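You operate a simulated robot arm through the tools that you are given. There is no shell and no other tool. Be economical: measure what you need, move in short steps, check, and stop when the job is done.

The job below is to be done with a simulated robot arm. You get a single attempt, and the scene is never put back.

TASK
Set the reed sensor to light with the rod out, and lock it.
Fine: test box on first and off last.

Only the result counts: the job must be done as asked and must still hold three seconds after the hand-in. Knocking over, shifting, dropping, spilling or breaking anything else fails it.

THE ROBOT
A 7-joint arm with a two-finger parallel gripper, fixed in place. Base frame: the origin is at the foot of the arm, x ahead of it, y to its left, z up. Readings come in mm, rad, newtons and seconds.
Its first joint turns from -1.152 to 1.152 rad. Payload 2.4 kg.
The tool frame sits at the grasp point between the pads (the TCP): z along the fingers, y along the line on which they close. The tips reach 30 mm beyond it. Largest opening 94 mm; finger width 28, thickness 10; the body of the gripper, 50 by 96 mm, starts 55 mm behind the TCP.
Orientation is that of the tool frame in the base frame, as [roll, pitch, yaw] about the fixed x, y, z axes, in that order (R = Rz(yaw) Ry(pitch) Rx(roll)). With the fingers straight down and closing along the base's y, the tool's x points along the base's -x, its y along +y and its z along -z.

THE INTERFACE
- The arm moves only by the tool servo_tool. Its argument "steps" is a list of rows, each a list of 6 numbers: the shift along the tool's x, y, z in units of 40 mm (1.0 is 40 mm), then the turn, a rotation vector about the tool's x, y, z in units of 6 degrees (1.0 is 6 degrees). In form: [[x, y, z, rx, ry, rz], ...]. A call has 1 to 10 rows; each row shifts and turns the commanded pose from where the row before left it, along the tool's axes as they then stand. "grip" is the finger opening in mm, from 0 to 94, set as the call begins (left out, the last holds). A call with a number of a shift or a turn outside -1 to 1 is refused whole. A row lasts 0.2 s, in which the tool goes at most 50 mm and 0.15 rad; a call with a longer step from one row to the next is refused whole, and so is a gripper value outside its range. A pose out of reach is approached as far as the arm can. The call stops where the force on the tool passes 40 N (or 10 N more than at its start, if that is more) or the arm is blocked; 0.2 s more then pass. Each finger travels about 153 mm/s and halts on what it meets, pressing with about 39 N; the grip force reading is that of the motor and also rises with nothing between the fingers. The clock runs only during rows and for 0.2 s after the last one: add rows that do not move to give the fingers time. It gives the time, the measured TCP pose, the force on the tool (base axes), the opening and the grip force at its end, in the units of the frame above (readings bear some noise), and new pictures: "views" is both (left out), scene, wrist or none.
- Cameras (640 x 400 px; columns grow to the right, rows downward): "scene" is fixed at [47.3, 478.3, 1459.4]; the picture's right is [-0.65, -0.76, 0.00], its down [-0.31, 0.26, -0.91] and it looks along [0.69, -0.60, -0.40] (base axes); focal length 364 px, centre (320, 200). "wrist" rides on the gripper at [76, 14, -102] in the tool frame; the picture's right is [-0.18, 0.98, 0.00], its down [-0.75, -0.14, -0.64] and it looks along [-0.63, -0.12, 0.77] (tool axes); focal length 243 px, centre (320, 200). There is no depth. A picture from a camera that has moved, and an enlarged one, comes with that camera's place and axes in the base frame and with its lens.
- enlarge(camera, box): a new picture of the part [left, top, right, bottom] of that camera's present view, enlarged. The clock stands still meanwhile.
- close_job(): hands the job in; it is judged then, once.

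Go step by step. Nothing tells you positions but the pictures and the camera data: compare them with the known pose of the tool, close in by small moves and look again before you grip or let go. The budget is 120 turns and 200 pictures, counting those below and the enlarged ones. Unless the task says otherwise, let go and move clear before handing in, and close with one line.

The tools are called after "Request:" as a command line: name --pt "numbers of a row" for each row, then --argument value for the rest, lists and objects as JSON in quotes. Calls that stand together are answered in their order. servo_tool: Moves the arm, as the interface text tells. Its arguments: {"type":"object","properties":{"steps":{"type":"array"},"grip":{"type":"number"},"views":{"type":"string","enum":["both","scene","wrist","none"]}},"required":["steps"]} The other tools are called the same way: enlarge (camera, box) takes an enlarged picture of a part of a camera's view; close_job () hands the job in.

At the start:

```text
time: 0.0
eef_pos: [420.4, 155.8, 1269.8]
tcp_rot: [3.141, -0.001, -3.141]
ft_force: [0.2, 0.5, -0.4]
grip_width: 94.2
grasp_force: 0.1
```

scene: 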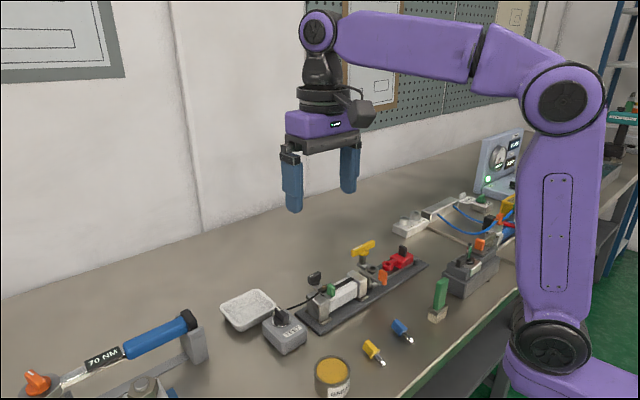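
wrist: 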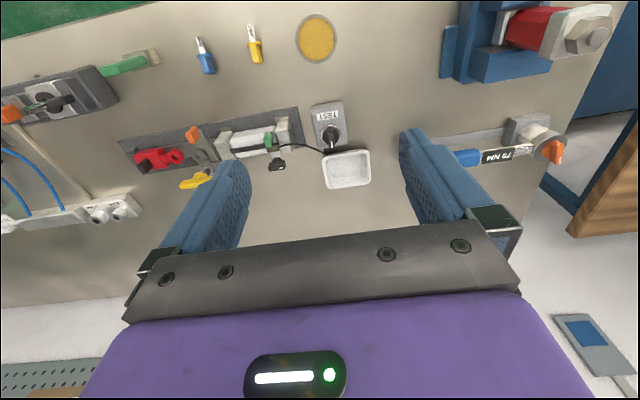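

I see a bench with a pneumatic cylinder on a rail, a TEST box with a switch, a red valve, a yellow T-piece and an orange part. I'll look closer first.

Request:
enlarge --camera "scene" --box '[210, 220, 450, 370]'

Request:
enlarge --camera "wrist" --box '[110, 80, 390, 255]'

Request:
enlarge --camera "scene" --box '[380, 120, 540, 320]'

```text
2.67 times, centred on (330, 295) of scene
camera zoom: at [47.3, 478.3, 1459.4], right [-0.65, -0.76, 0.0], down [-0.31, 0.26, -0.91], along [0.69, -0.6, -0.4], focal length 971 px, centre (293, -53)
```

zoom: 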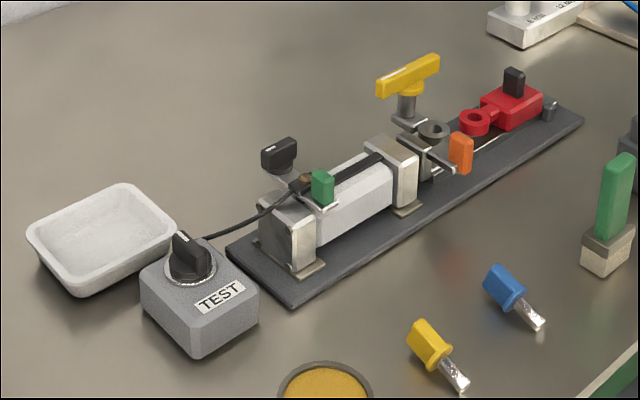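

```text
2.29 times, centred on (250, 168) of wrist
camera zoom: at [345.2, 169.8, 1372.8], right [0.18, 0.98, 0.0], down [0.75, -0.14, 0.64], along [0.63, -0.12, -0.77], focal length 555 px, centre (480, 274)
```

zoom: 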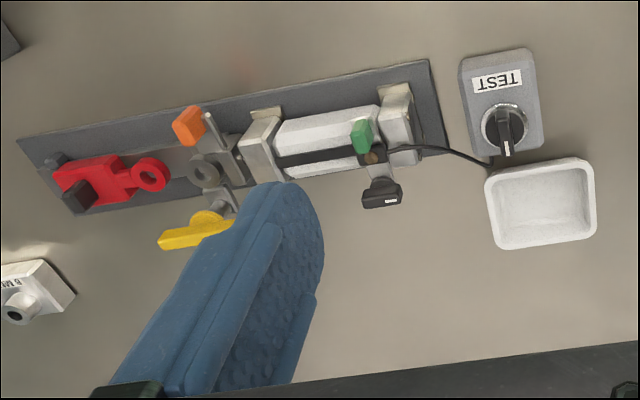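

```text
2.00 times, centred on (460, 220) of scene
camera zoom: at [47.3, 478.3, 1459.4], right [-0.65, -0.76, 0.0], down [-0.31, 0.26, -0.91], along [0.69, -0.6, -0.4], focal length 728 px, centre (40, 160)
```

zoom: 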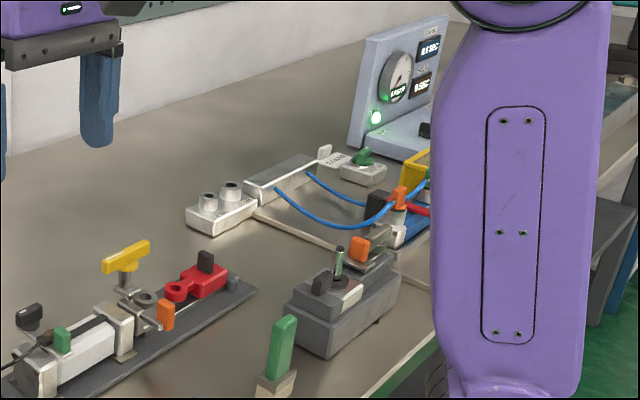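

I take the rail to run along y (x 482–560, y -250 to 102), with the sensor near (513, 48) and the TEST knob near (527, 153). I'll go over it for a closer look.

Request:
servo_tool --pt "0.35 -0.775 0.3 0 0 0" --pt "0.35 -0.775 0.3 0 0 0" --pt "0.35 -0.775 0.3 0 0 0" --pt "0.35 -0.775 0.3 0 0 0" --pt "0.35 -0.775 0.3 0 0 0" --views "both"

```text
time: 1.2
eef_pos: [349.5, 1.5, 1210.3]
tcp_rot: [3.14, 0.0, 3.142]
ft_force: [0.7, -0.1, -0.6]
grip_width: 94.2
grasp_force: 0.0
camera wrist: at [275.0, 16.0, 1311.7], right [0.18, 0.98, 0.0], down [0.75, -0.14, 0.64], along [0.63, -0.12, -0.77], focal length 243 px, centre (320, 200)
```

scene: 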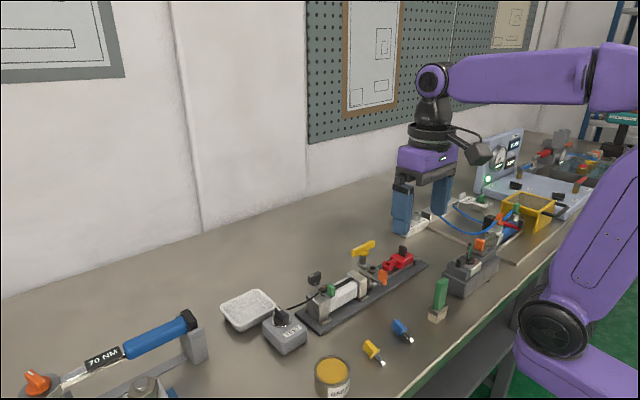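
wrist: 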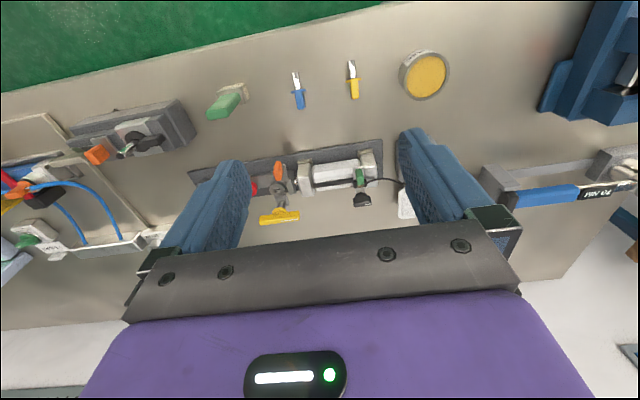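

Request:
enlarge --camera "wrist" --box '[240, 130, 410, 236]'

Request:
enlarge --camera "scene" --box '[290, 230, 434, 320]'

```text
3.76 times, centred on (325, 183) of wrist
camera zoom: at [275.0, 16.0, 1311.7], right [0.18, 0.98, 0.0], down [0.75, -0.14, 0.64], along [0.63, -0.12, -0.77], focal length 913 px, centre (301, 264)
```

zoom: 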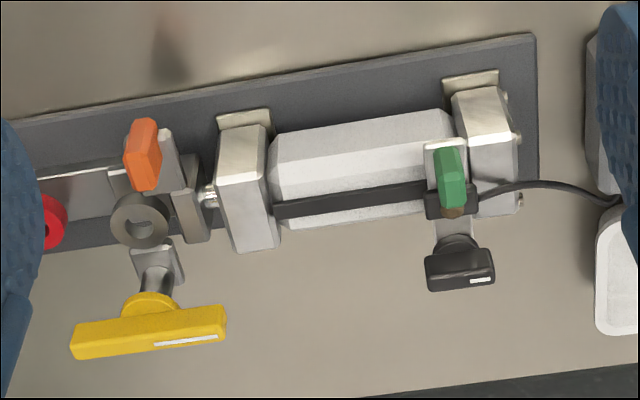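

```text
4.44 times, centred on (362, 275) of scene
camera zoom: at [47.3, 478.3, 1459.4], right [-0.65, -0.76, 0.0], down [-0.31, 0.26, -0.91], along [0.69, -0.6, -0.4], focal length 1618 px, centre (133, -133)
```

zoom: 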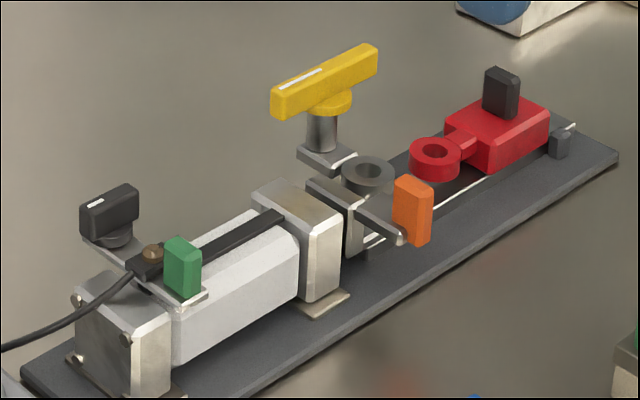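

The sensor has a green tab, an LED and a black T-knob. The rod's crosshead has an orange tab and a yellow T-knob, with a red slide beyond it. Next I'll look closely at the TEST box.

Request:
servo_tool --pt "-0.375 0.7 0.54 0 0 0" --pt "-0.375 0.7 0.54 0 0 0" --pt "-0.375 0.7 0.54 0 0 0" --pt "-0.375 0.7 0.54 0 0 0" --pt "-0.375 0.7 0.54 0 0 0" --pt "-0.375 0.7 0.54 0 0 0" --views "wrist"

```text
time: 2.6
eef_pos: [441.0, 169.3, 1080.4]
tcp_rot: [3.141, -0.001, -3.141]
ft_force: [0.4, 0.2, 0.1]
grip_width: 94.1
grasp_force: 0.0
camera wrist: at [365.9, 184.2, 1182.7], right [0.18, 0.98, 0.0], down [0.75, -0.14, 0.64], along [0.63, -0.12, -0.77], focal length 243 px, centre (320, 200)
```

wrist: 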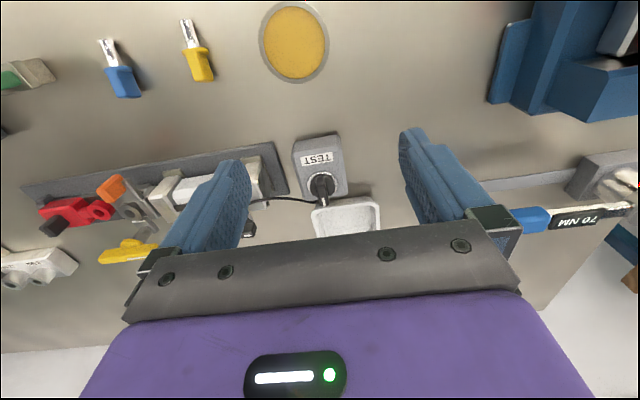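

Request:
enlarge --camera "wrist" --box '[270, 125, 390, 200]'

Request:
enlarge --camera "wrist" --box '[20, 150, 190, 256]'

Request:
enlarge --camera "scene" --box '[220, 270, 364, 360]'

```text
5.33 times, centred on (330, 162) of wrist
camera zoom: at [365.9, 184.2, 1182.7], right [0.18, 0.98, 0.0], down [0.75, -0.14, 0.64], along [0.63, -0.12, -0.77], focal length 1294 px, centre (267, 400)
```

zoom: 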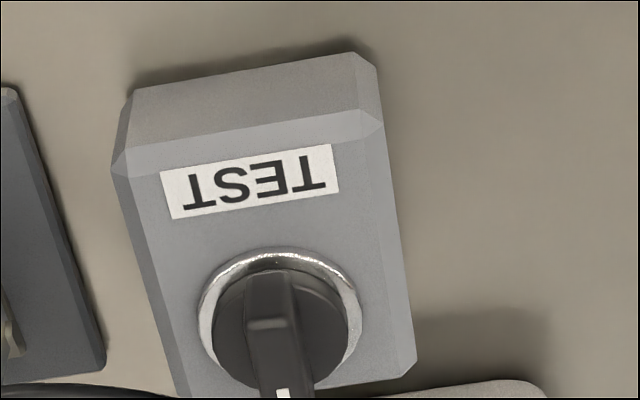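

```text
3.76 times, centred on (105, 203) of wrist
camera zoom: at [365.9, 184.2, 1182.7], right [0.18, 0.98, 0.0], down [0.75, -0.14, 0.64], along [0.63, -0.12, -0.77], focal length 913 px, centre (1129, 189)
```

zoom: 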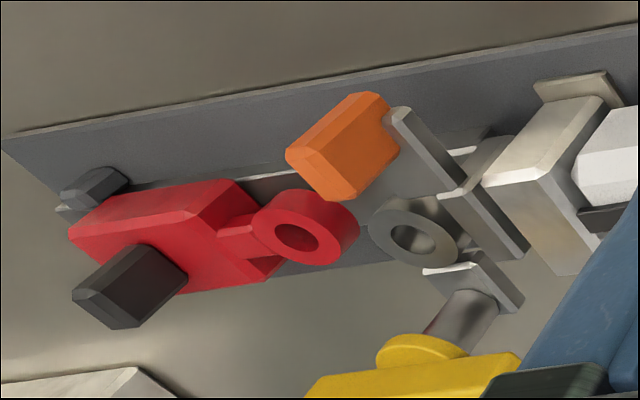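

```text
4.44 times, centred on (292, 315) of scene
camera zoom: at [47.3, 478.3, 1459.4], right [-0.65, -0.76, 0.0], down [-0.31, 0.26, -0.91], along [0.69, -0.6, -0.4], focal length 1618 px, centre (444, -311)
```

zoom: 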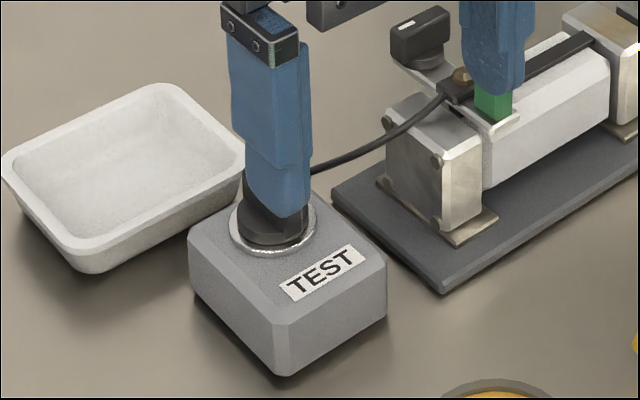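

The TEST knob bar lies along x, so the default finger orientation suits it. Triangulation leaves its height uncertain, so I'll go above it and compare against the fingers.

Request:
servo_tool --pt "-0.78 -0.117 0.33 0 0 0" --pt "-0.78 -0.117 0.33 0 0 0" --pt "-0.78 -0.117 0.33 0 0 0" --views "both"

```text
time: 3.4
eef_pos: [534.2, 154.7, 1044.0]
tcp_rot: [-3.141, 0.0, 3.141]
ft_force: [0.6, -0.2, 0.0]
grip_width: 94.0
grasp_force: 0.1
camera wrist: at [457.6, 168.9, 1145.3], right [0.18, 0.98, 0.0], down [0.75, -0.14, 0.64], along [0.63, -0.12, -0.77], focal length 243 px, centre (320, 200)
```

scene: 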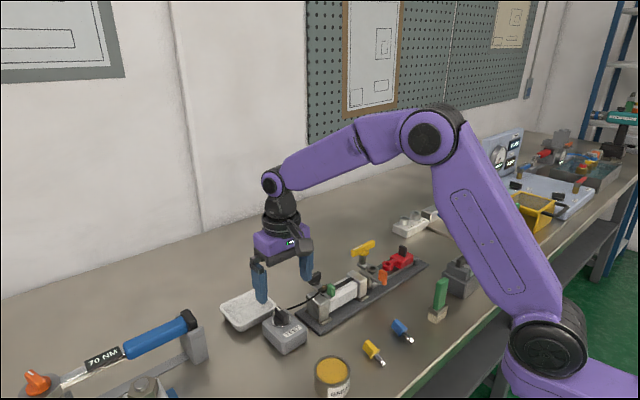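
wrist: 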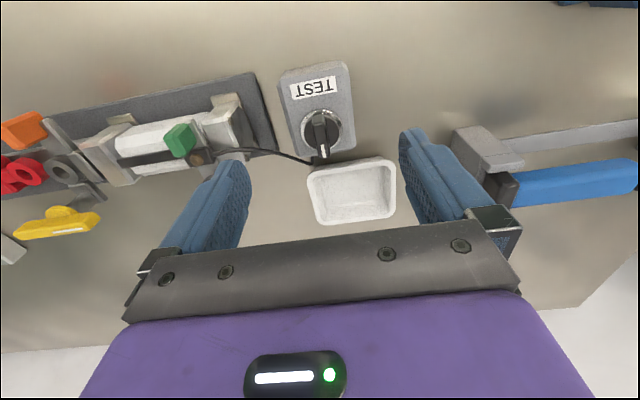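

I'll narrow the fingers to 60 mm and lower to z 1005 while shifting slightly forward, then compare.

Request:
servo_tool --pt "-0.15 0 0.5 0 0 0" --pt "-0.15 0 0.5 0 0 0" --pt "0 0 0 0 0 0" --grip 60 --views "both"

Request:
enlarge --camera "scene" --box '[220, 250, 364, 340]'

Request:
enlarge --camera "wrist" --box '[240, 70, 400, 170]'

```text
time: 4.2
eef_pos: [545.0, 155.2, 1003.3]
tcp_rot: [3.141, 0.001, 3.14]
ft_force: [-0.3, 0.2, -1.6]
grip_width: 60.1
grasp_force: 0.1
camera wrist: at [470.0, 168.3, 1104.8], right [0.18, 0.98, 0.0], down [0.75, -0.14, 0.64], along [0.63, -0.12, -0.77], focal length 243 px, centre (320, 200)
```

scene: 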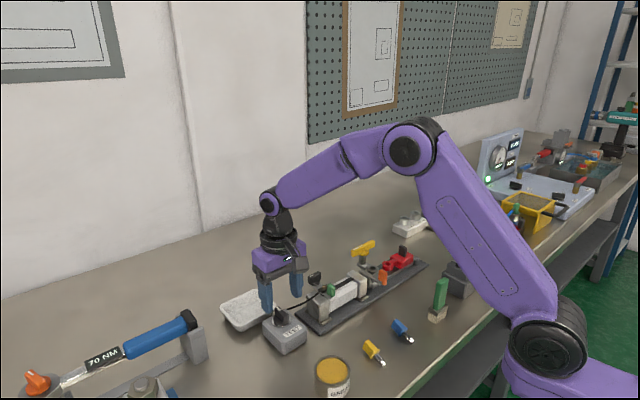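
wrist: 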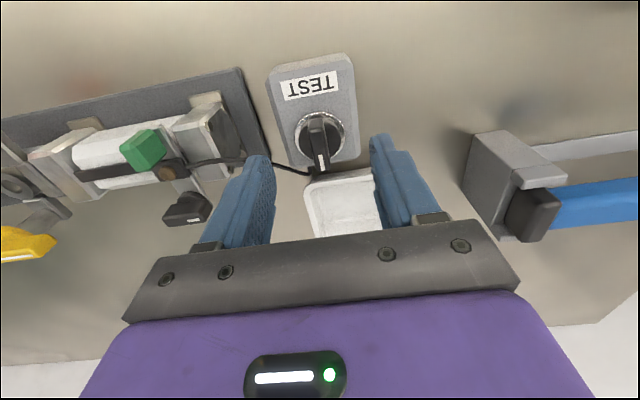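

```text
4.44 times, centred on (292, 295) of scene
camera zoom: at [47.3, 478.3, 1459.4], right [-0.65, -0.76, 0.0], down [-0.31, 0.26, -0.91], along [0.69, -0.6, -0.4], focal length 1618 px, centre (444, -222)
```

zoom: 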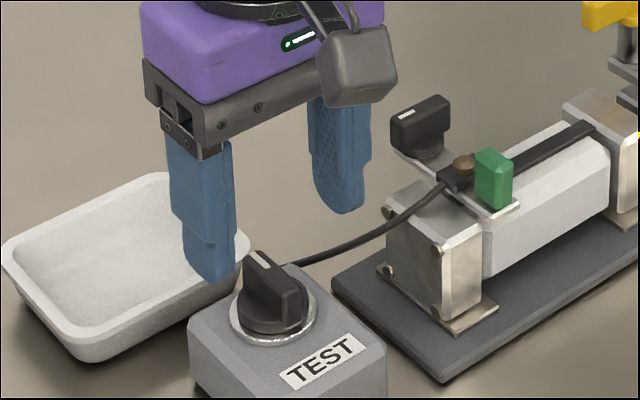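

```text
4.00 times, centred on (320, 120) of wrist
camera zoom: at [470.0, 168.3, 1104.8], right [0.18, 0.98, 0.0], down [0.75, -0.14, 0.64], along [0.63, -0.12, -0.77], focal length 970 px, centre (320, 520)
```

zoom: 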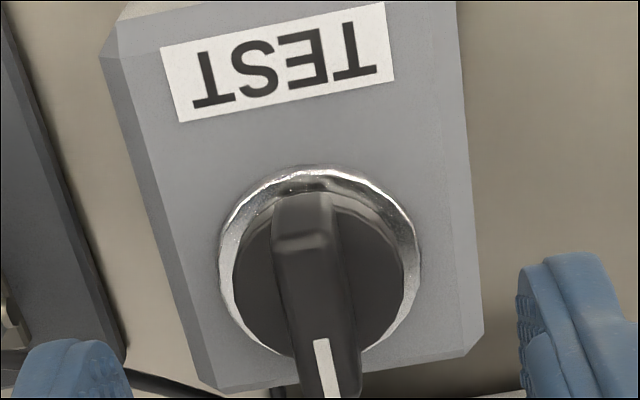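

The estimates now agree on a knob centre near (546, 155), with its top at about z 955. I'll descend 25 mm and check.

Request:
servo_tool --pt "0 0 0.31 0 0 0" --pt "0 0 0.31 0 0 0" --views "wrist"

Request:
enlarge --camera "scene" --box '[220, 250, 364, 340]'

```text
time: 4.8
eef_pos: [547.2, 155.2, 976.9]
tcp_rot: [3.141, 0.001, -3.14]
ft_force: [-0.8, 0.4, 0.9]
grip_width: 60.1
grasp_force: 0.0
camera wrist: at [470.5, 169.5, 1078.7], right [0.18, 0.98, 0.0], down [0.75, -0.14, 0.64], along [0.63, -0.12, -0.77], focal length 243 px, centre (320, 200)
```

wrist: 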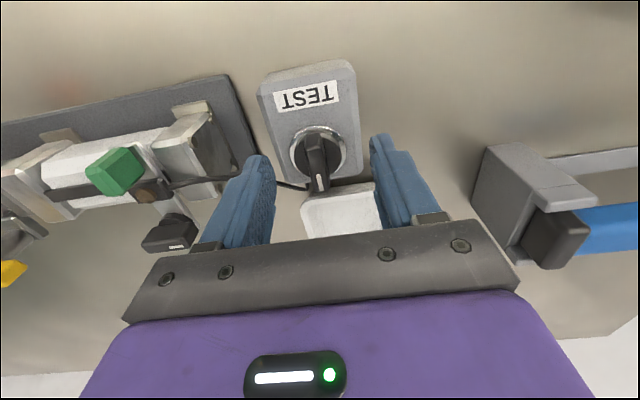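

```text
4.44 times, centred on (292, 295) of scene
camera zoom: at [47.3, 478.3, 1459.4], right [-0.65, -0.76, 0.0], down [-0.31, 0.26, -0.91], along [0.69, -0.6, -0.4], focal length 1618 px, centre (444, -222)
```

zoom: 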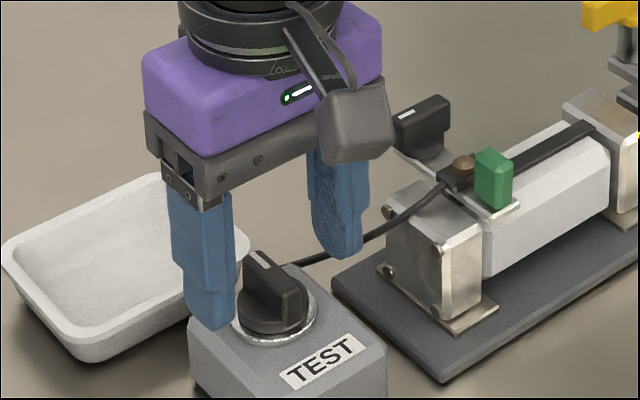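

Aligned with the knob. I'll go down 10 mm more and close on the bar.

Request:
servo_tool --pt "0 0 0.25 0 0 0" --pt "0 0 0 0 0 0" --views "none"

Request:
servo_tool --pt "0 0 0 0 0 0" --pt "0 0 0 0 0 0" --pt "0 0 0 0 0 0" --grip 4 --views "both"

Request:
enlarge --camera "scene" --box '[220, 250, 364, 340]'

```text
time: 5.4
eef_pos: [545.9, 155.8, 965.7]
tcp_rot: [3.14, 0.002, 3.141]
ft_force: [0.5, -0.1, -0.2]
grip_width: 59.8
grasp_force: 0.2
```

```text
time: 6.2
eef_pos: [545.5, 151.9, 966.4]
tcp_rot: [-3.14, -0.002, 3.138]
ft_force: [-1.4, -21.2, 3.1]
grip_width: 11.6
grasp_force: 45.1
camera wrist: at [470.9, 166.8, 1068.7], right [0.19, 0.98, 0.0], down [0.75, -0.14, 0.64], along [0.63, -0.12, -0.77], focal length 243 px, centre (320, 200)
```

scene: 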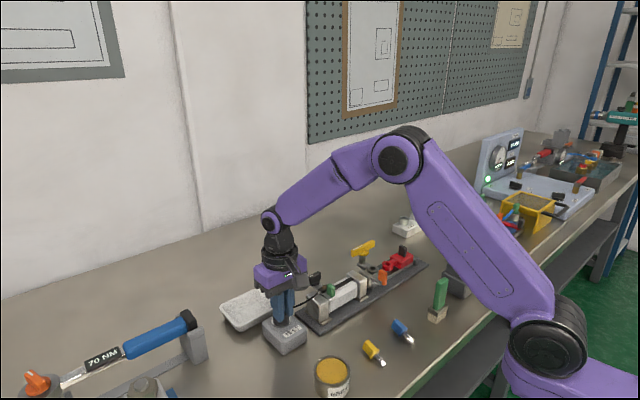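
wrist: 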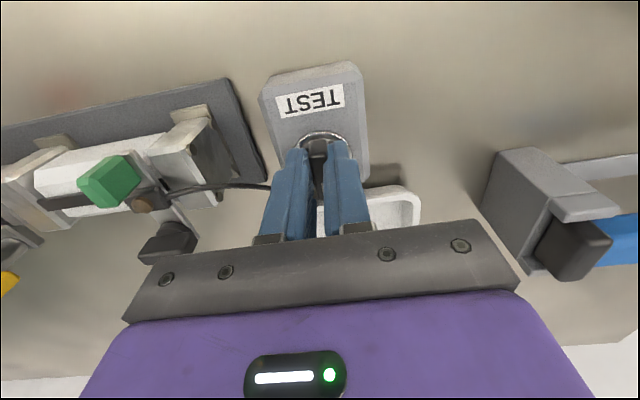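

```text
4.44 times, centred on (292, 295) of scene
camera zoom: at [47.2, 477.7, 1459.6], right [-0.65, -0.76, 0.0], down [-0.31, 0.26, -0.91], along [0.69, -0.6, -0.4], focal length 1618 px, centre (444, -222)
```

zoom: 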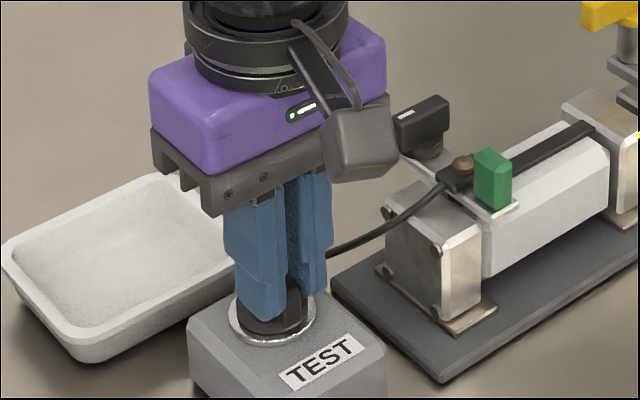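

The bar is gripped (11.6 mm), with the centre about 4 mm to -y. I'll re-centre and try a clockwise turn of 30°.

Request:
servo_tool --pt "0 -0.1 0 0 0 0" --pt "0 0 0 0 0 1" --pt "0 0 0 0 0 1" --pt "0 0 0 0 0 1" --pt "0 0 0 0 0 1" --pt "0 0 0 0 0 1" --views "scene"

Request:
enlarge --camera "scene" --box '[220, 250, 364, 340]'

```text
time: 7.6
eef_pos: [546.4, 157.1, 967.3]
tcp_rot: [3.135, 0.001, 2.622]
ft_force: [13.0, 23.8, -22.2]
grip_width: 12.0
grasp_force: 45.0
```

scene: 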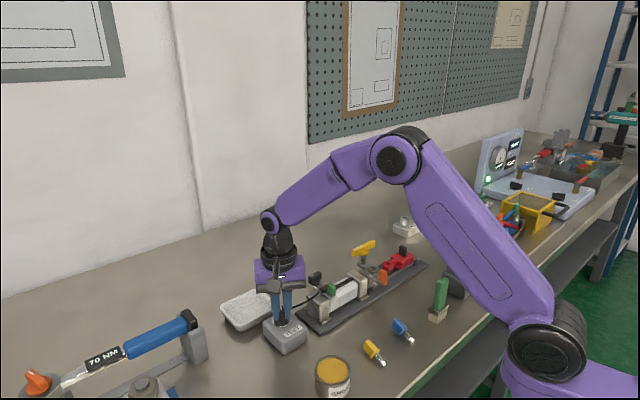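

```text
4.44 times, centred on (292, 295) of scene
camera zoom: at [48.1, 479.1, 1459.1], right [-0.65, -0.76, 0.0], down [-0.31, 0.26, -0.91], along [0.69, -0.6, -0.4], focal length 1618 px, centre (444, -222)
```

zoom: 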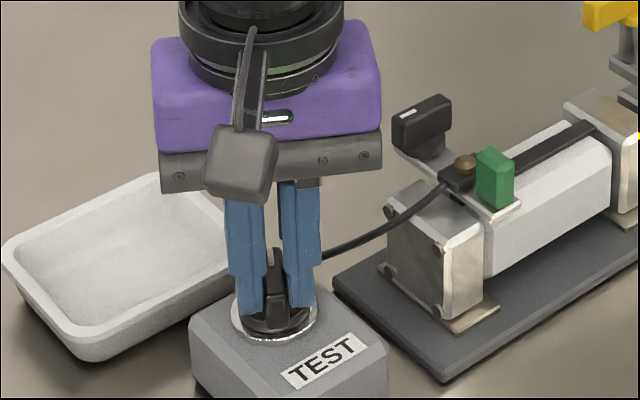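

The knob turns with the fingers, but the forces say its axis is ~10 mm further out in x (~556, 152). I'll ease the grip, re-centre, regrip and continue.

Request:
servo_tool --pt "0 0 0 0 0 0" --pt "-0.22 0.12 0 0 0 0" --grip 26 --views "wrist"

Request:
servo_tool --pt "0 0 0 0 0 0" --pt "0 0 0 0 0 0" --grip 4 --views "none"

```text
time: 8.2
eef_pos: [555.8, 149.7, 967.5]
tcp_rot: [-3.141, 0.0, 2.616]
ft_force: [0.8, 0.1, -0.1]
grip_width: 25.9
grasp_force: 0.1
camera wrist: at [498.3, 199.9, 1069.5], right [0.65, 0.76, 0.0], down [0.58, -0.5, 0.64], along [0.49, -0.42, -0.77], focal length 243 px, centre (320, 200)
```

wrist: 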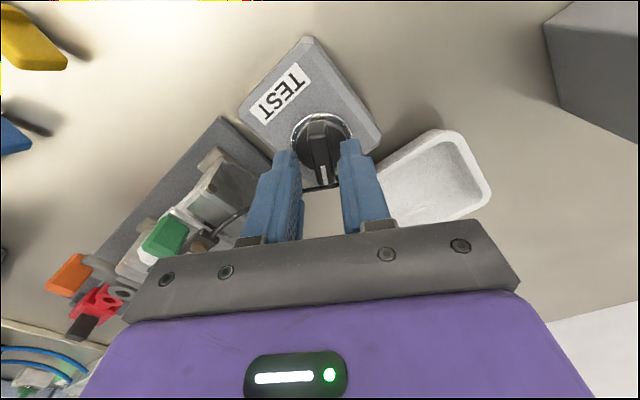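

```text
time: 8.8
eef_pos: [556.6, 150.8, 967.6]
tcp_rot: [3.14, 0.0, 2.617]
ft_force: [6.6, 3.7, -1.8]
grip_width: 11.8
grasp_force: 45.7
```

Force is small now. I'll continue clockwise 30° and check.

Request:
servo_tool --pt "0 0 0 0 0 1" --pt "0 0 0 0 0 1" --pt "0 0 0 0 0 1" --pt "0 0 0 0 0 1" --pt "0 0 0 0 0 1" --views "wrist"

Request:
enlarge --camera "scene" --box '[220, 250, 364, 340]'

```text
time: 10.0
eef_pos: [556.8, 150.7, 968.2]
tcp_rot: [-3.141, -0.001, 2.092]
ft_force: [0.1, -0.7, 14.7]
grip_width: 11.7
grasp_force: 44.9
camera wrist: at [531.2, 223.1, 1069.5], right [0.94, 0.33, 0.0], down [0.25, -0.72, 0.64], along [0.21, -0.61, -0.77], focal length 243 px, centre (320, 200)
```

wrist: 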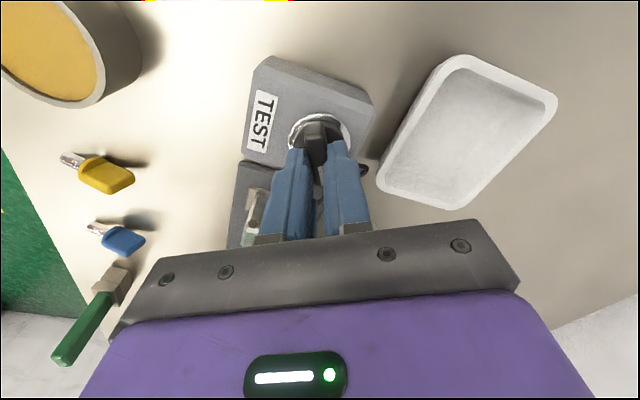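

```text
4.44 times, centred on (292, 295) of scene
camera zoom: at [47.0, 478.2, 1459.4], right [-0.65, -0.76, 0.0], down [-0.31, 0.26, -0.91], along [0.69, -0.6, -0.4], focal length 1618 px, centre (444, -222)
```

zoom: 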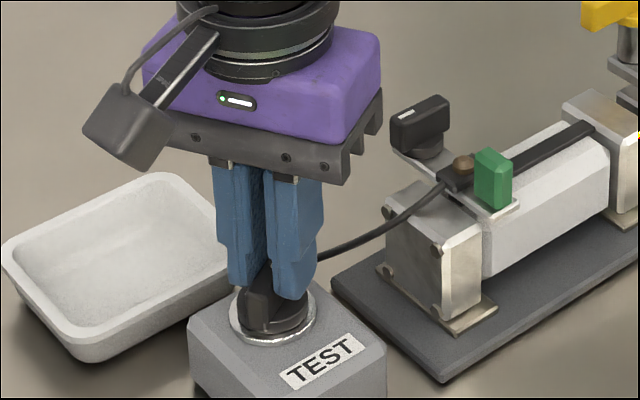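

Turning well; the axis is at (556.6, 150.7). I'll go on to 90°, a little further if it is free.

Request:
servo_tool --pt "0 0 0 0 0 1" --pt "0 0 0 0 0 1" --pt "0 0 0 0 0 1" --pt "0 0 0 0 0 1" --pt "0 0 0 0 0 1" --views "none"

Request:
servo_tool --pt "0 0 0 0 0 0.6" --views "wrist"

Request:
enlarge --camera "scene" --box '[220, 250, 364, 340]'

```text
time: 11.2
eef_pos: [556.0, 148.5, 966.3]
tcp_rot: [-3.138, 0.0, 1.569]
ft_force: [-1.2, -11.9, 4.3]
grip_width: 25.7
grasp_force: 45.3
```

```text
time: 11.6
eef_pos: [555.5, 147.5, 964.7]
tcp_rot: [-3.137, 0.003, 1.506]
ft_force: [-3.2, -19.7, 3.4]
grip_width: 26.8
grasp_force: 45.1
camera wrist: at [575.7, 222.4, 1068.4], right [0.97, -0.25, 0.0], down [-0.19, -0.74, 0.64], along [-0.16, -0.62, -0.76], focal length 243 px, centre (320, 200)
```

wrist: 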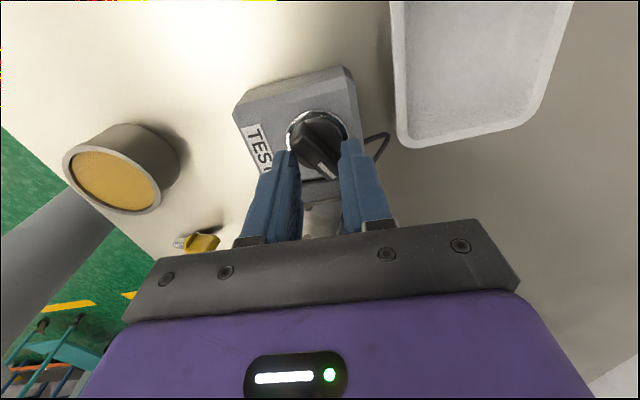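

```text
4.44 times, centred on (292, 295) of scene
camera zoom: at [47.1, 477.7, 1459.6], right [-0.65, -0.76, 0.0], down [-0.31, 0.26, -0.91], along [0.69, -0.6, -0.4], focal length 1618 px, centre (444, -222)
```

zoom: 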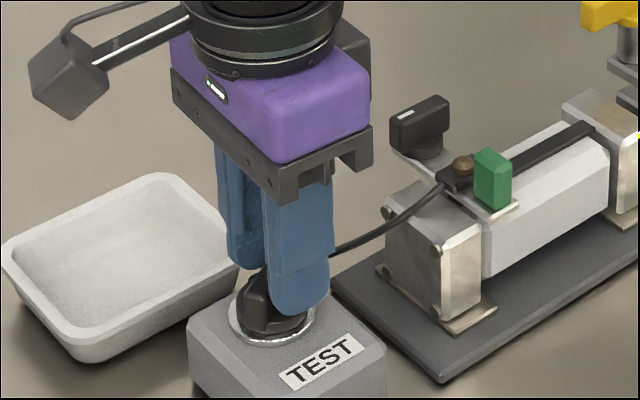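

The knob hit a stop at about 60° clockwise, so I'll treat that as ON. I'll release, rise and turn the tool back.

Request:
servo_tool --pt "0 0 0 0 0 -0.6" --pt "0 0 0 0 0 0" --pt "0 0 -0.8 0 0 0" --pt "0 0 -0.8 0 0 0" --pt "0 0 -0.8 0 0 0" --pt "0 0 0 0 0 -1" --pt "0 0 0 0 0 -1" --pt "0 0 0 0 0 -1" --pt "0 0 0 0 0 -1" --pt "0 0 0 0 0 -1" --grip 60 --views "none"

Request:
servo_tool --pt "0 0 0 0 0 -1" --pt "0 0 0 0 0 -1" --pt "0 0 0 0 0 -1" --pt "0 0 0 0 0 -1" --pt "0 0 0 0 0 -1" --pt "0 0 0 0 0 -1" --pt "0 0 0 0 0 -1" --pt "0 0 0 0 0 -1" --pt "0 0 0 0 0 -1" --pt "0 0 0 0 0 -1" --views "wrist"

Request:
enlarge --camera "scene" --box '[220, 250, 364, 340]'

```text
time: 13.8
eef_pos: [555.5, 151.4, 1061.7]
tcp_rot: [-3.141, 0.001, 2.096]
ft_force: [1.1, -0.1, -0.5]
grip_width: 60.0
grasp_force: 0.1
```

```text
time: 16.0
eef_pos: [555.9, 150.2, 1062.9]
tcp_rot: [-3.141, 0.0, -3.138]
ft_force: [1.0, 0.4, -0.1]
grip_width: 60.0
grasp_force: 0.0
camera wrist: at [480.5, 164.2, 1165.3], right [0.18, 0.98, 0.0], down [0.75, -0.14, 0.64], along [0.63, -0.12, -0.77], focal length 243 px, centre (320, 200)
```

wrist: 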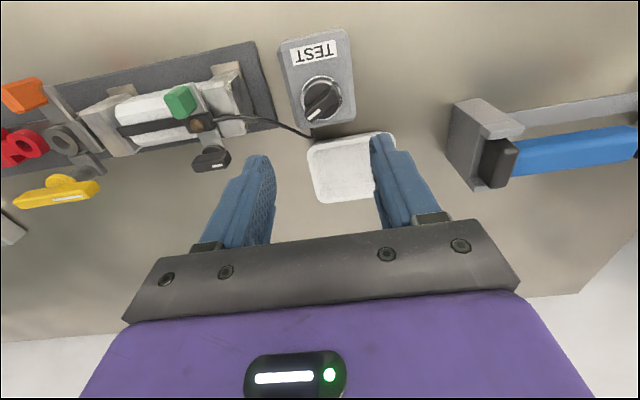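

```text
4.44 times, centred on (292, 295) of scene
camera zoom: at [47.3, 478.3, 1459.4], right [-0.65, -0.76, 0.0], down [-0.31, 0.26, -0.91], along [0.69, -0.6, -0.4], focal length 1618 px, centre (444, -222)
```

zoom: 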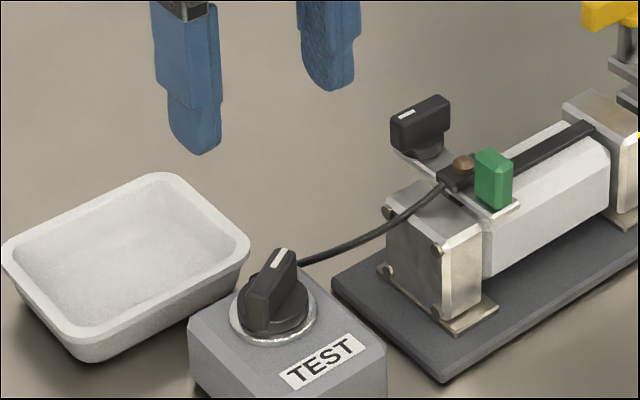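

The TEST knob is now turned toward the cylinder. Next I'll inspect the rod crosshead (orange tab, yellow knob) and the red slide.

Request:
servo_tool --pt "0.44 -1 -0.125 0 0 0" --pt "0.44 -1 -0.125 0 0 0" --pt "0.44 -1 -0.125 0 0 0" --pt "0.44 -1 -0.125 0 0 0" --pt "0.44 -1 -0.125 0 0 0" --pt "0.44 -1 -0.125 0 0 0" --grip 90 --views "wrist"

Request:
enlarge --camera "wrist" --box '[220, 100, 420, 225]'

Request:
enlarge --camera "scene" --box '[320, 230, 432, 300]'

```text
time: 17.4
eef_pos: [450.4, -89.1, 1094.0]
tcp_rot: [3.141, 0.002, -3.141]
ft_force: [-0.7, -0.4, 0.7]
grip_width: 90.0
grasp_force: 0.0
camera wrist: at [374.4, -75.8, 1195.8], right [0.18, 0.98, 0.0], down [0.75, -0.14, 0.64], along [0.63, -0.12, -0.77], focal length 243 px, centre (320, 200)
```

wrist: 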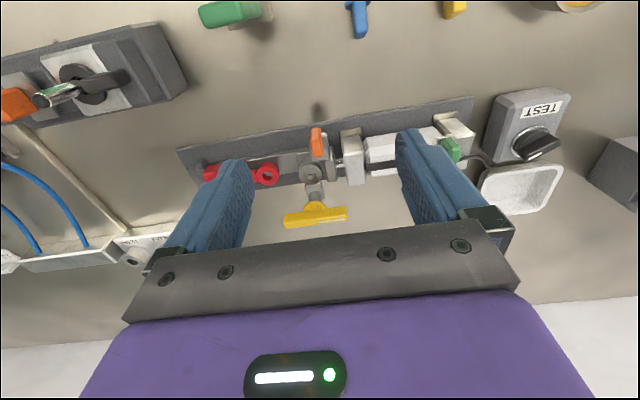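

```text
3.20 times, centred on (320, 162) of wrist
camera zoom: at [374.4, -75.8, 1195.8], right [0.18, 0.98, 0.0], down [0.75, -0.14, 0.64], along [0.63, -0.12, -0.77], focal length 776 px, centre (320, 320)
```

zoom: 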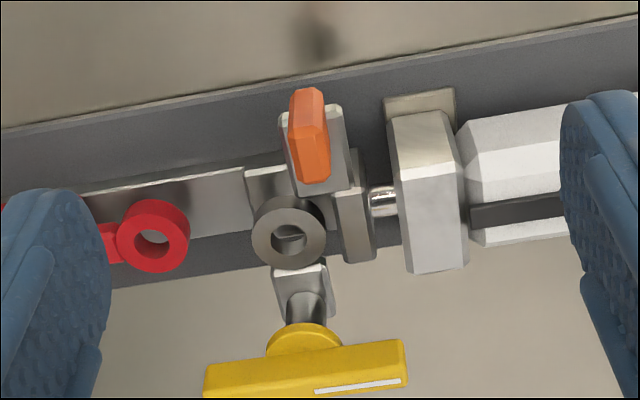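

```text
5.71 times, centred on (376, 265) of scene
camera zoom: at [47.3, 478.3, 1459.4], right [-0.65, -0.76, 0.0], down [-0.31, 0.26, -0.91], along [0.69, -0.6, -0.4], focal length 2081 px, centre (0, -171)
```

zoom: 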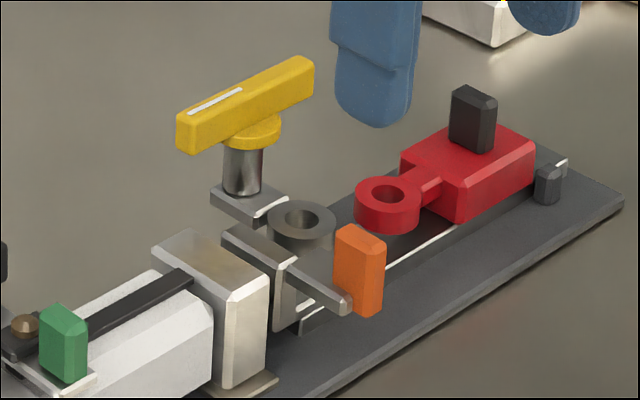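

The orange tab top triangulates to about (502, -102, 960) and the yellow knob to about (573, -117, 988). I'll approach the tab from above with a narrow opening.

Request:
servo_tool --pt "-0.43 -0.108 0.78 0 0 0" --pt "-0.43 -0.108 0.78 0 0 0" --pt "-0.43 -0.108 0.65 0 0 0" --pt "0 0 0 0 0 0" --grip 34 --views "wrist"

Request:
enlarge --camera "wrist" --box '[220, 60, 420, 185]'

Request:
enlarge --camera "scene" --box '[320, 230, 432, 300]'

```text
time: 18.4
eef_pos: [502.9, -101.3, 1004.4]
tcp_rot: [-3.14, -0.001, 3.141]
ft_force: [0.8, 0.1, 0.1]
grip_width: 33.8
grasp_force: 0.0
camera wrist: at [426.3, -88.2, 1107.0], right [0.18, 0.98, 0.0], down [0.75, -0.14, 0.64], along [0.63, -0.12, -0.77], focal length 243 px, centre (320, 200)
```

wrist: 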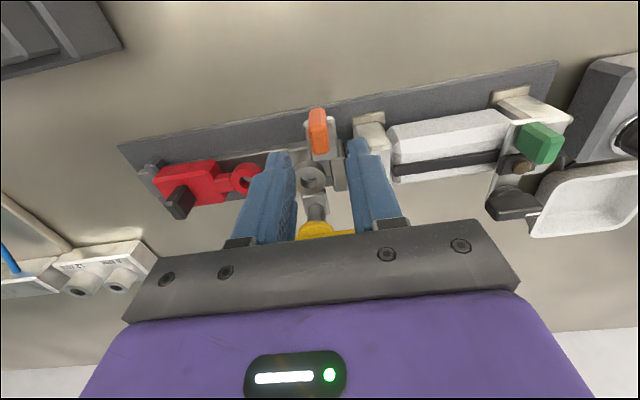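

```text
3.20 times, centred on (320, 122) of wrist
camera zoom: at [426.3, -88.2, 1107.0], right [0.18, 0.98, 0.0], down [0.75, -0.14, 0.64], along [0.63, -0.12, -0.77], focal length 776 px, centre (320, 448)
```

zoom: 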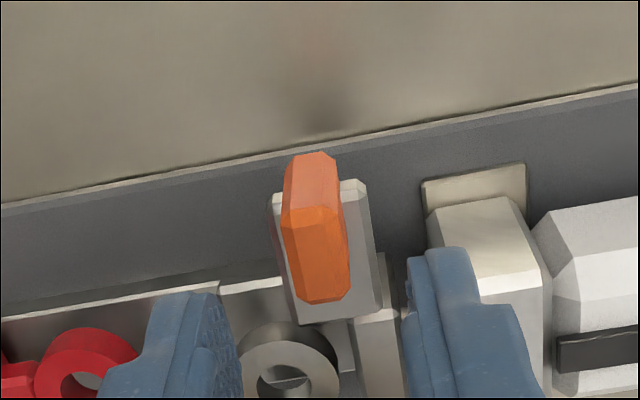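

```text
5.71 times, centred on (376, 265) of scene
camera zoom: at [47.3, 478.3, 1459.4], right [-0.65, -0.76, 0.0], down [-0.31, 0.26, -0.91], along [0.69, -0.6, -0.4], focal length 2081 px, centre (0, -171)
```

zoom: 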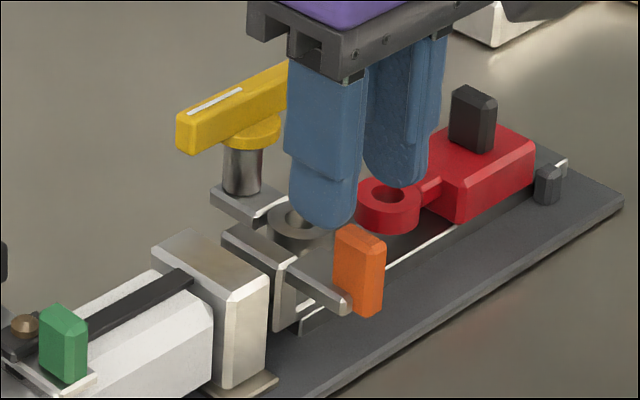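

Centred over the tab. I'll descend 30 mm and check contact before gripping.

Request:
servo_tool --pt "0 0 0.4 0 0 0" --pt "0 0 0.4 0 0 0" --views "none"

Request:
servo_tool --pt "0 0 0 0 0 0" --pt "0 0 0 0 0 0" --grip 5 --views "wrist"

Request:
enlarge --camera "scene" --box '[320, 230, 432, 300]'

```text
time: 19.0
eef_pos: [502.1, -101.6, 971.3]
tcp_rot: [-3.141, 0.0, -3.141]
ft_force: [-0.7, 0.5, 1.2]
grip_width: 34.0
grasp_force: 0.1
```

```text
time: 19.6
eef_pos: [502.0, -101.9, 971.3]
tcp_rot: [3.141, 0.002, 3.14]
ft_force: [-0.4, 0.3, -3.0]
grip_width: 11.7
grasp_force: 44.5
camera wrist: at [427.1, -88.8, 1073.9], right [0.18, 0.98, 0.0], down [0.75, -0.14, 0.64], along [0.63, -0.12, -0.77], focal length 243 px, centre (320, 200)
```

wrist: 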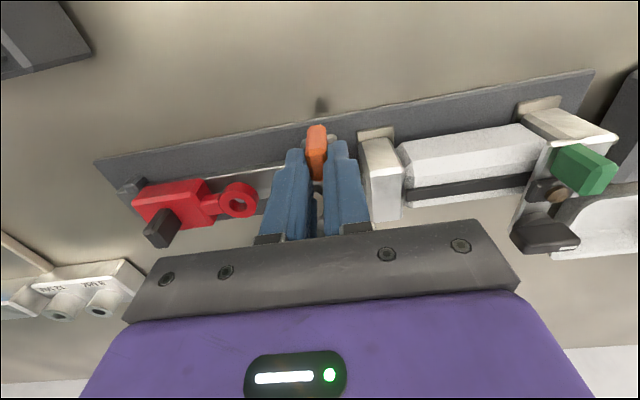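

```text
5.71 times, centred on (376, 265) of scene
camera zoom: at [47.3, 478.3, 1459.4], right [-0.65, -0.76, 0.0], down [-0.31, 0.26, -0.91], along [0.69, -0.6, -0.4], focal length 2081 px, centre (0, -171)
```

zoom: 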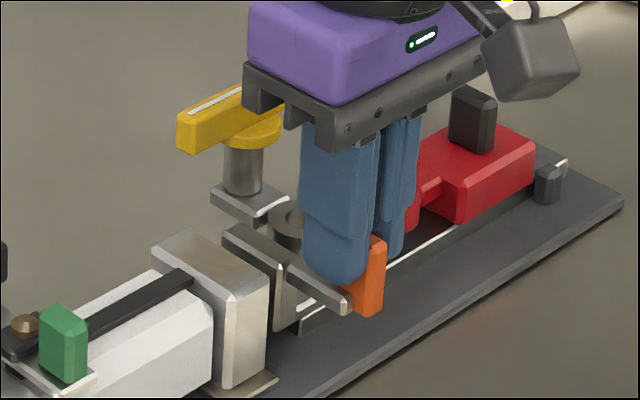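

The tab is gripped with no side load. I'll try moving the rod out (-y) by 10 mm.

Request:
servo_tool --pt "0 -0.125 0 0 0 0" --pt "0 -0.125 0 0 0 0" --views "none"

Request:
enlarge --camera "scene" --box '[320, 230, 432, 300]'

```text
time: 20.2
eef_pos: [501.9, -112.1, 971.5]
tcp_rot: [3.142, 0.001, -3.139]
ft_force: [1.7, 2.0, -5.0]
grip_width: 11.7
grasp_force: 45.1
```

```text
5.71 times, centred on (376, 265) of scene
camera zoom: at [47.4, 478.3, 1459.3], right [-0.65, -0.76, 0.0], down [-0.31, 0.26, -0.91], along [0.69, -0.6, -0.4], focal length 2081 px, centre (0, -171)
```

zoom: 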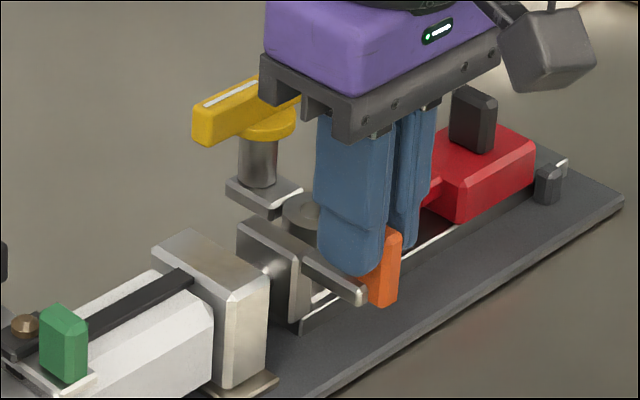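

The rod slides freely and the yellow knob rides along. I'll continue out in small moves, watching the red ring.

Request:
servo_tool --pt "0 -0.15 0 0 0 0" --pt "0 -0.15 0 0 0 0" --pt "0 -0.15 0 0 0 0" --views "wrist"

Request:
enlarge --camera "scene" --box '[320, 230, 432, 300]'

Request:
enlarge --camera "wrist" --box '[180, 100, 380, 225]'

```text
time: 21.0
eef_pos: [503.7, -130.3, 971.6]
tcp_rot: [-3.141, -0.002, -3.141]
ft_force: [4.2, 2.4, 2.5]
grip_width: 11.9
grasp_force: 45.1
camera wrist: at [427.0, -116.1, 1073.8], right [0.18, 0.98, 0.0], down [0.75, -0.14, 0.64], along [0.63, -0.12, -0.77], focal length 243 px, centre (320, 200)
```

wrist: 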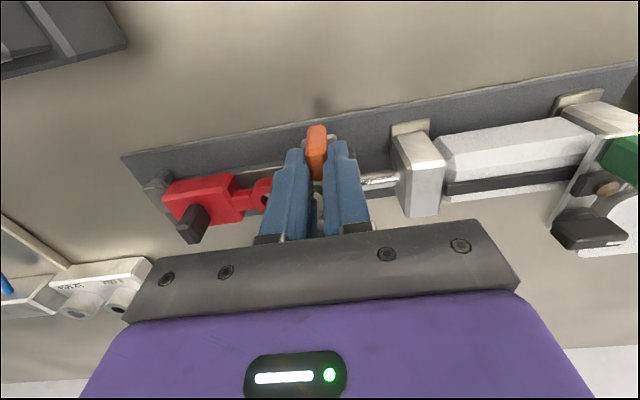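

```text
5.71 times, centred on (376, 265) of scene
camera zoom: at [47.4, 478.4, 1459.3], right [-0.65, -0.76, 0.0], down [-0.31, 0.26, -0.91], along [0.69, -0.6, -0.4], focal length 2081 px, centre (0, -171)
```

zoom: 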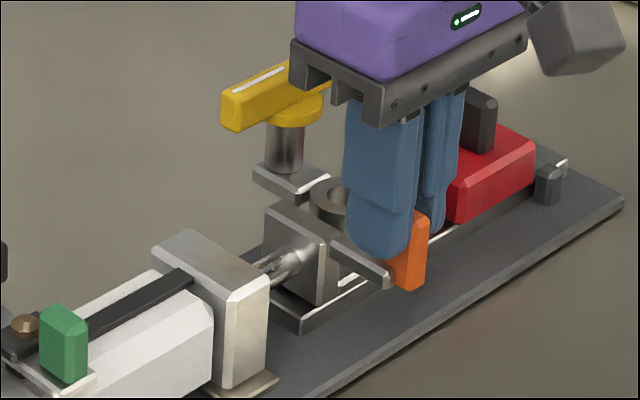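

```text
3.20 times, centred on (280, 162) of wrist
camera zoom: at [427.0, -116.1, 1073.8], right [0.18, 0.98, 0.0], down [0.75, -0.14, 0.64], along [0.63, -0.12, -0.77], focal length 776 px, centre (448, 320)
```

zoom: 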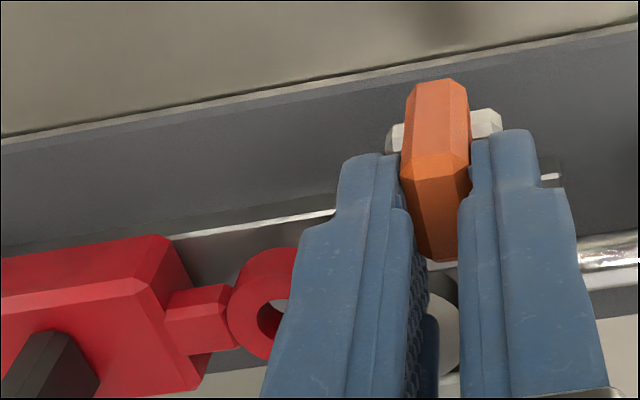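

Still free. I'll continue outward in small steps with the force stop as guard.

Request:
servo_tool --pt "0 -0.1 0 0 0 0" --pt "0 -0.1 0 0 0 0" --pt "0 -0.1 0 0 0 0" --views "none"

Request:
enlarge --camera "scene" --box '[320, 230, 432, 300]'

Request:
enlarge --camera "wrist" --box '[180, 100, 380, 225]'

```text
time: 21.8
eef_pos: [502.9, -142.7, 971.1]
tcp_rot: [3.141, 0.0, 3.141]
ft_force: [1.4, 3.1, 10.6]
grip_width: 12.0
grasp_force: 45.1
```

```text
5.71 times, centred on (376, 265) of scene
camera zoom: at [47.2, 478.4, 1459.3], right [-0.65, -0.76, 0.0], down [-0.31, 0.26, -0.91], along [0.69, -0.6, -0.4], focal length 2081 px, centre (0, -171)
```

zoom: 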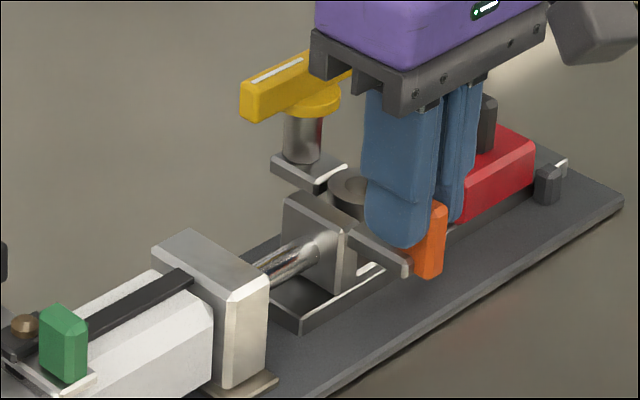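

```text
3.20 times, centred on (280, 162) of wrist
camera zoom: at [427.0, -128.4, 1073.8], right [0.18, 0.98, 0.0], down [0.75, -0.14, 0.64], along [0.63, -0.12, -0.77], focal length 776 px, centre (448, 320)
```

zoom: 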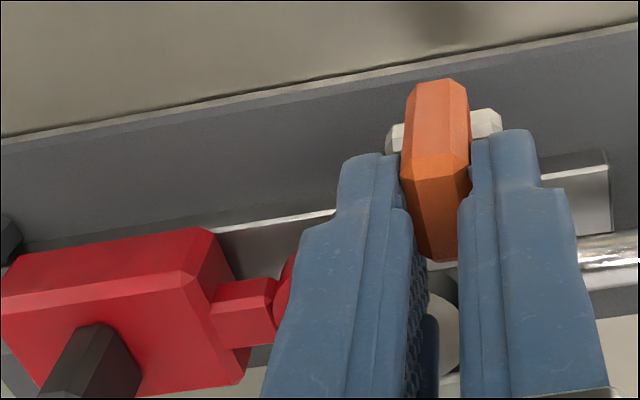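

Request:
servo_tool --pt "0 -0.08 0 0 0 0" --pt "0 -0.08 0 0 0 0" --pt "0 -0.08 0 0 0 0" --views "none"

Request:
enlarge --camera "scene" --box '[320, 230, 432, 300]'

Request:
enlarge --camera "wrist" --box '[180, 100, 380, 225]'

```text
time: 22.6
eef_pos: [502.3, -151.0, 970.9]
tcp_rot: [3.141, 0.0, 3.142]
ft_force: [7.1, 1.9, -10.9]
grip_width: 11.7
grasp_force: 45.3
```

```text
5.71 times, centred on (376, 265) of scene
camera zoom: at [47.7, 478.3, 1459.3], right [-0.65, -0.76, 0.0], down [-0.31, 0.26, -0.91], along [0.69, -0.6, -0.4], focal length 2081 px, centre (0, -171)
```

zoom: 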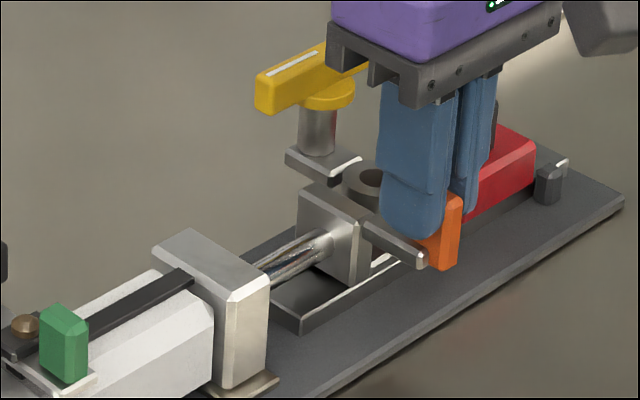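

```text
3.20 times, centred on (280, 162) of wrist
camera zoom: at [427.0, -138.1, 1073.8], right [0.18, 0.98, 0.0], down [0.75, -0.14, 0.64], along [0.63, -0.12, -0.77], focal length 776 px, centre (448, 320)
```

zoom: 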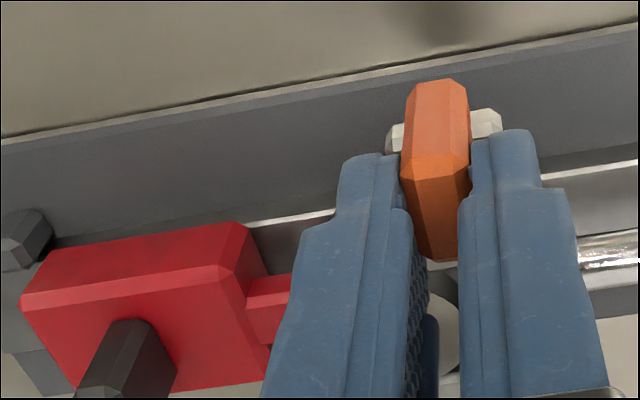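

Request:
servo_tool --pt "0 -0.08 0 0 0 0" --pt "0 -0.08 0 0 0 0" --views "none"

Request:
enlarge --camera "wrist" --box '[180, 100, 380, 225]'

```text
time: 23.2
eef_pos: [502.3, -157.6, 971.5]
tcp_rot: [3.141, 0.001, 3.14]
ft_force: [6.6, 2.7, -19.9]
grip_width: 11.5
grasp_force: 44.8
```

```text
3.20 times, centred on (280, 162) of wrist
camera zoom: at [427.1, -144.2, 1074.0], right [0.18, 0.98, 0.0], down [0.75, -0.14, 0.64], along [0.63, -0.12, -0.77], focal length 776 px, centre (448, 320)
```

zoom: 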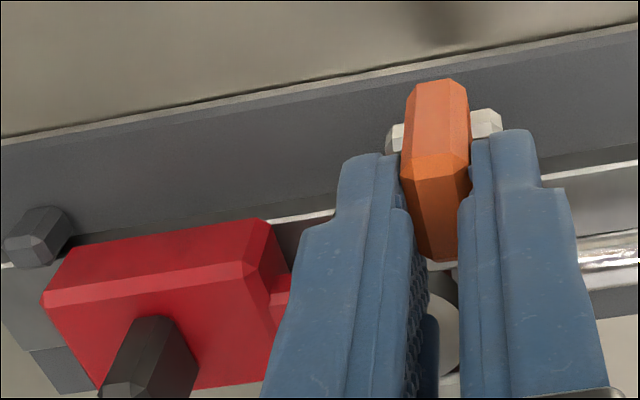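

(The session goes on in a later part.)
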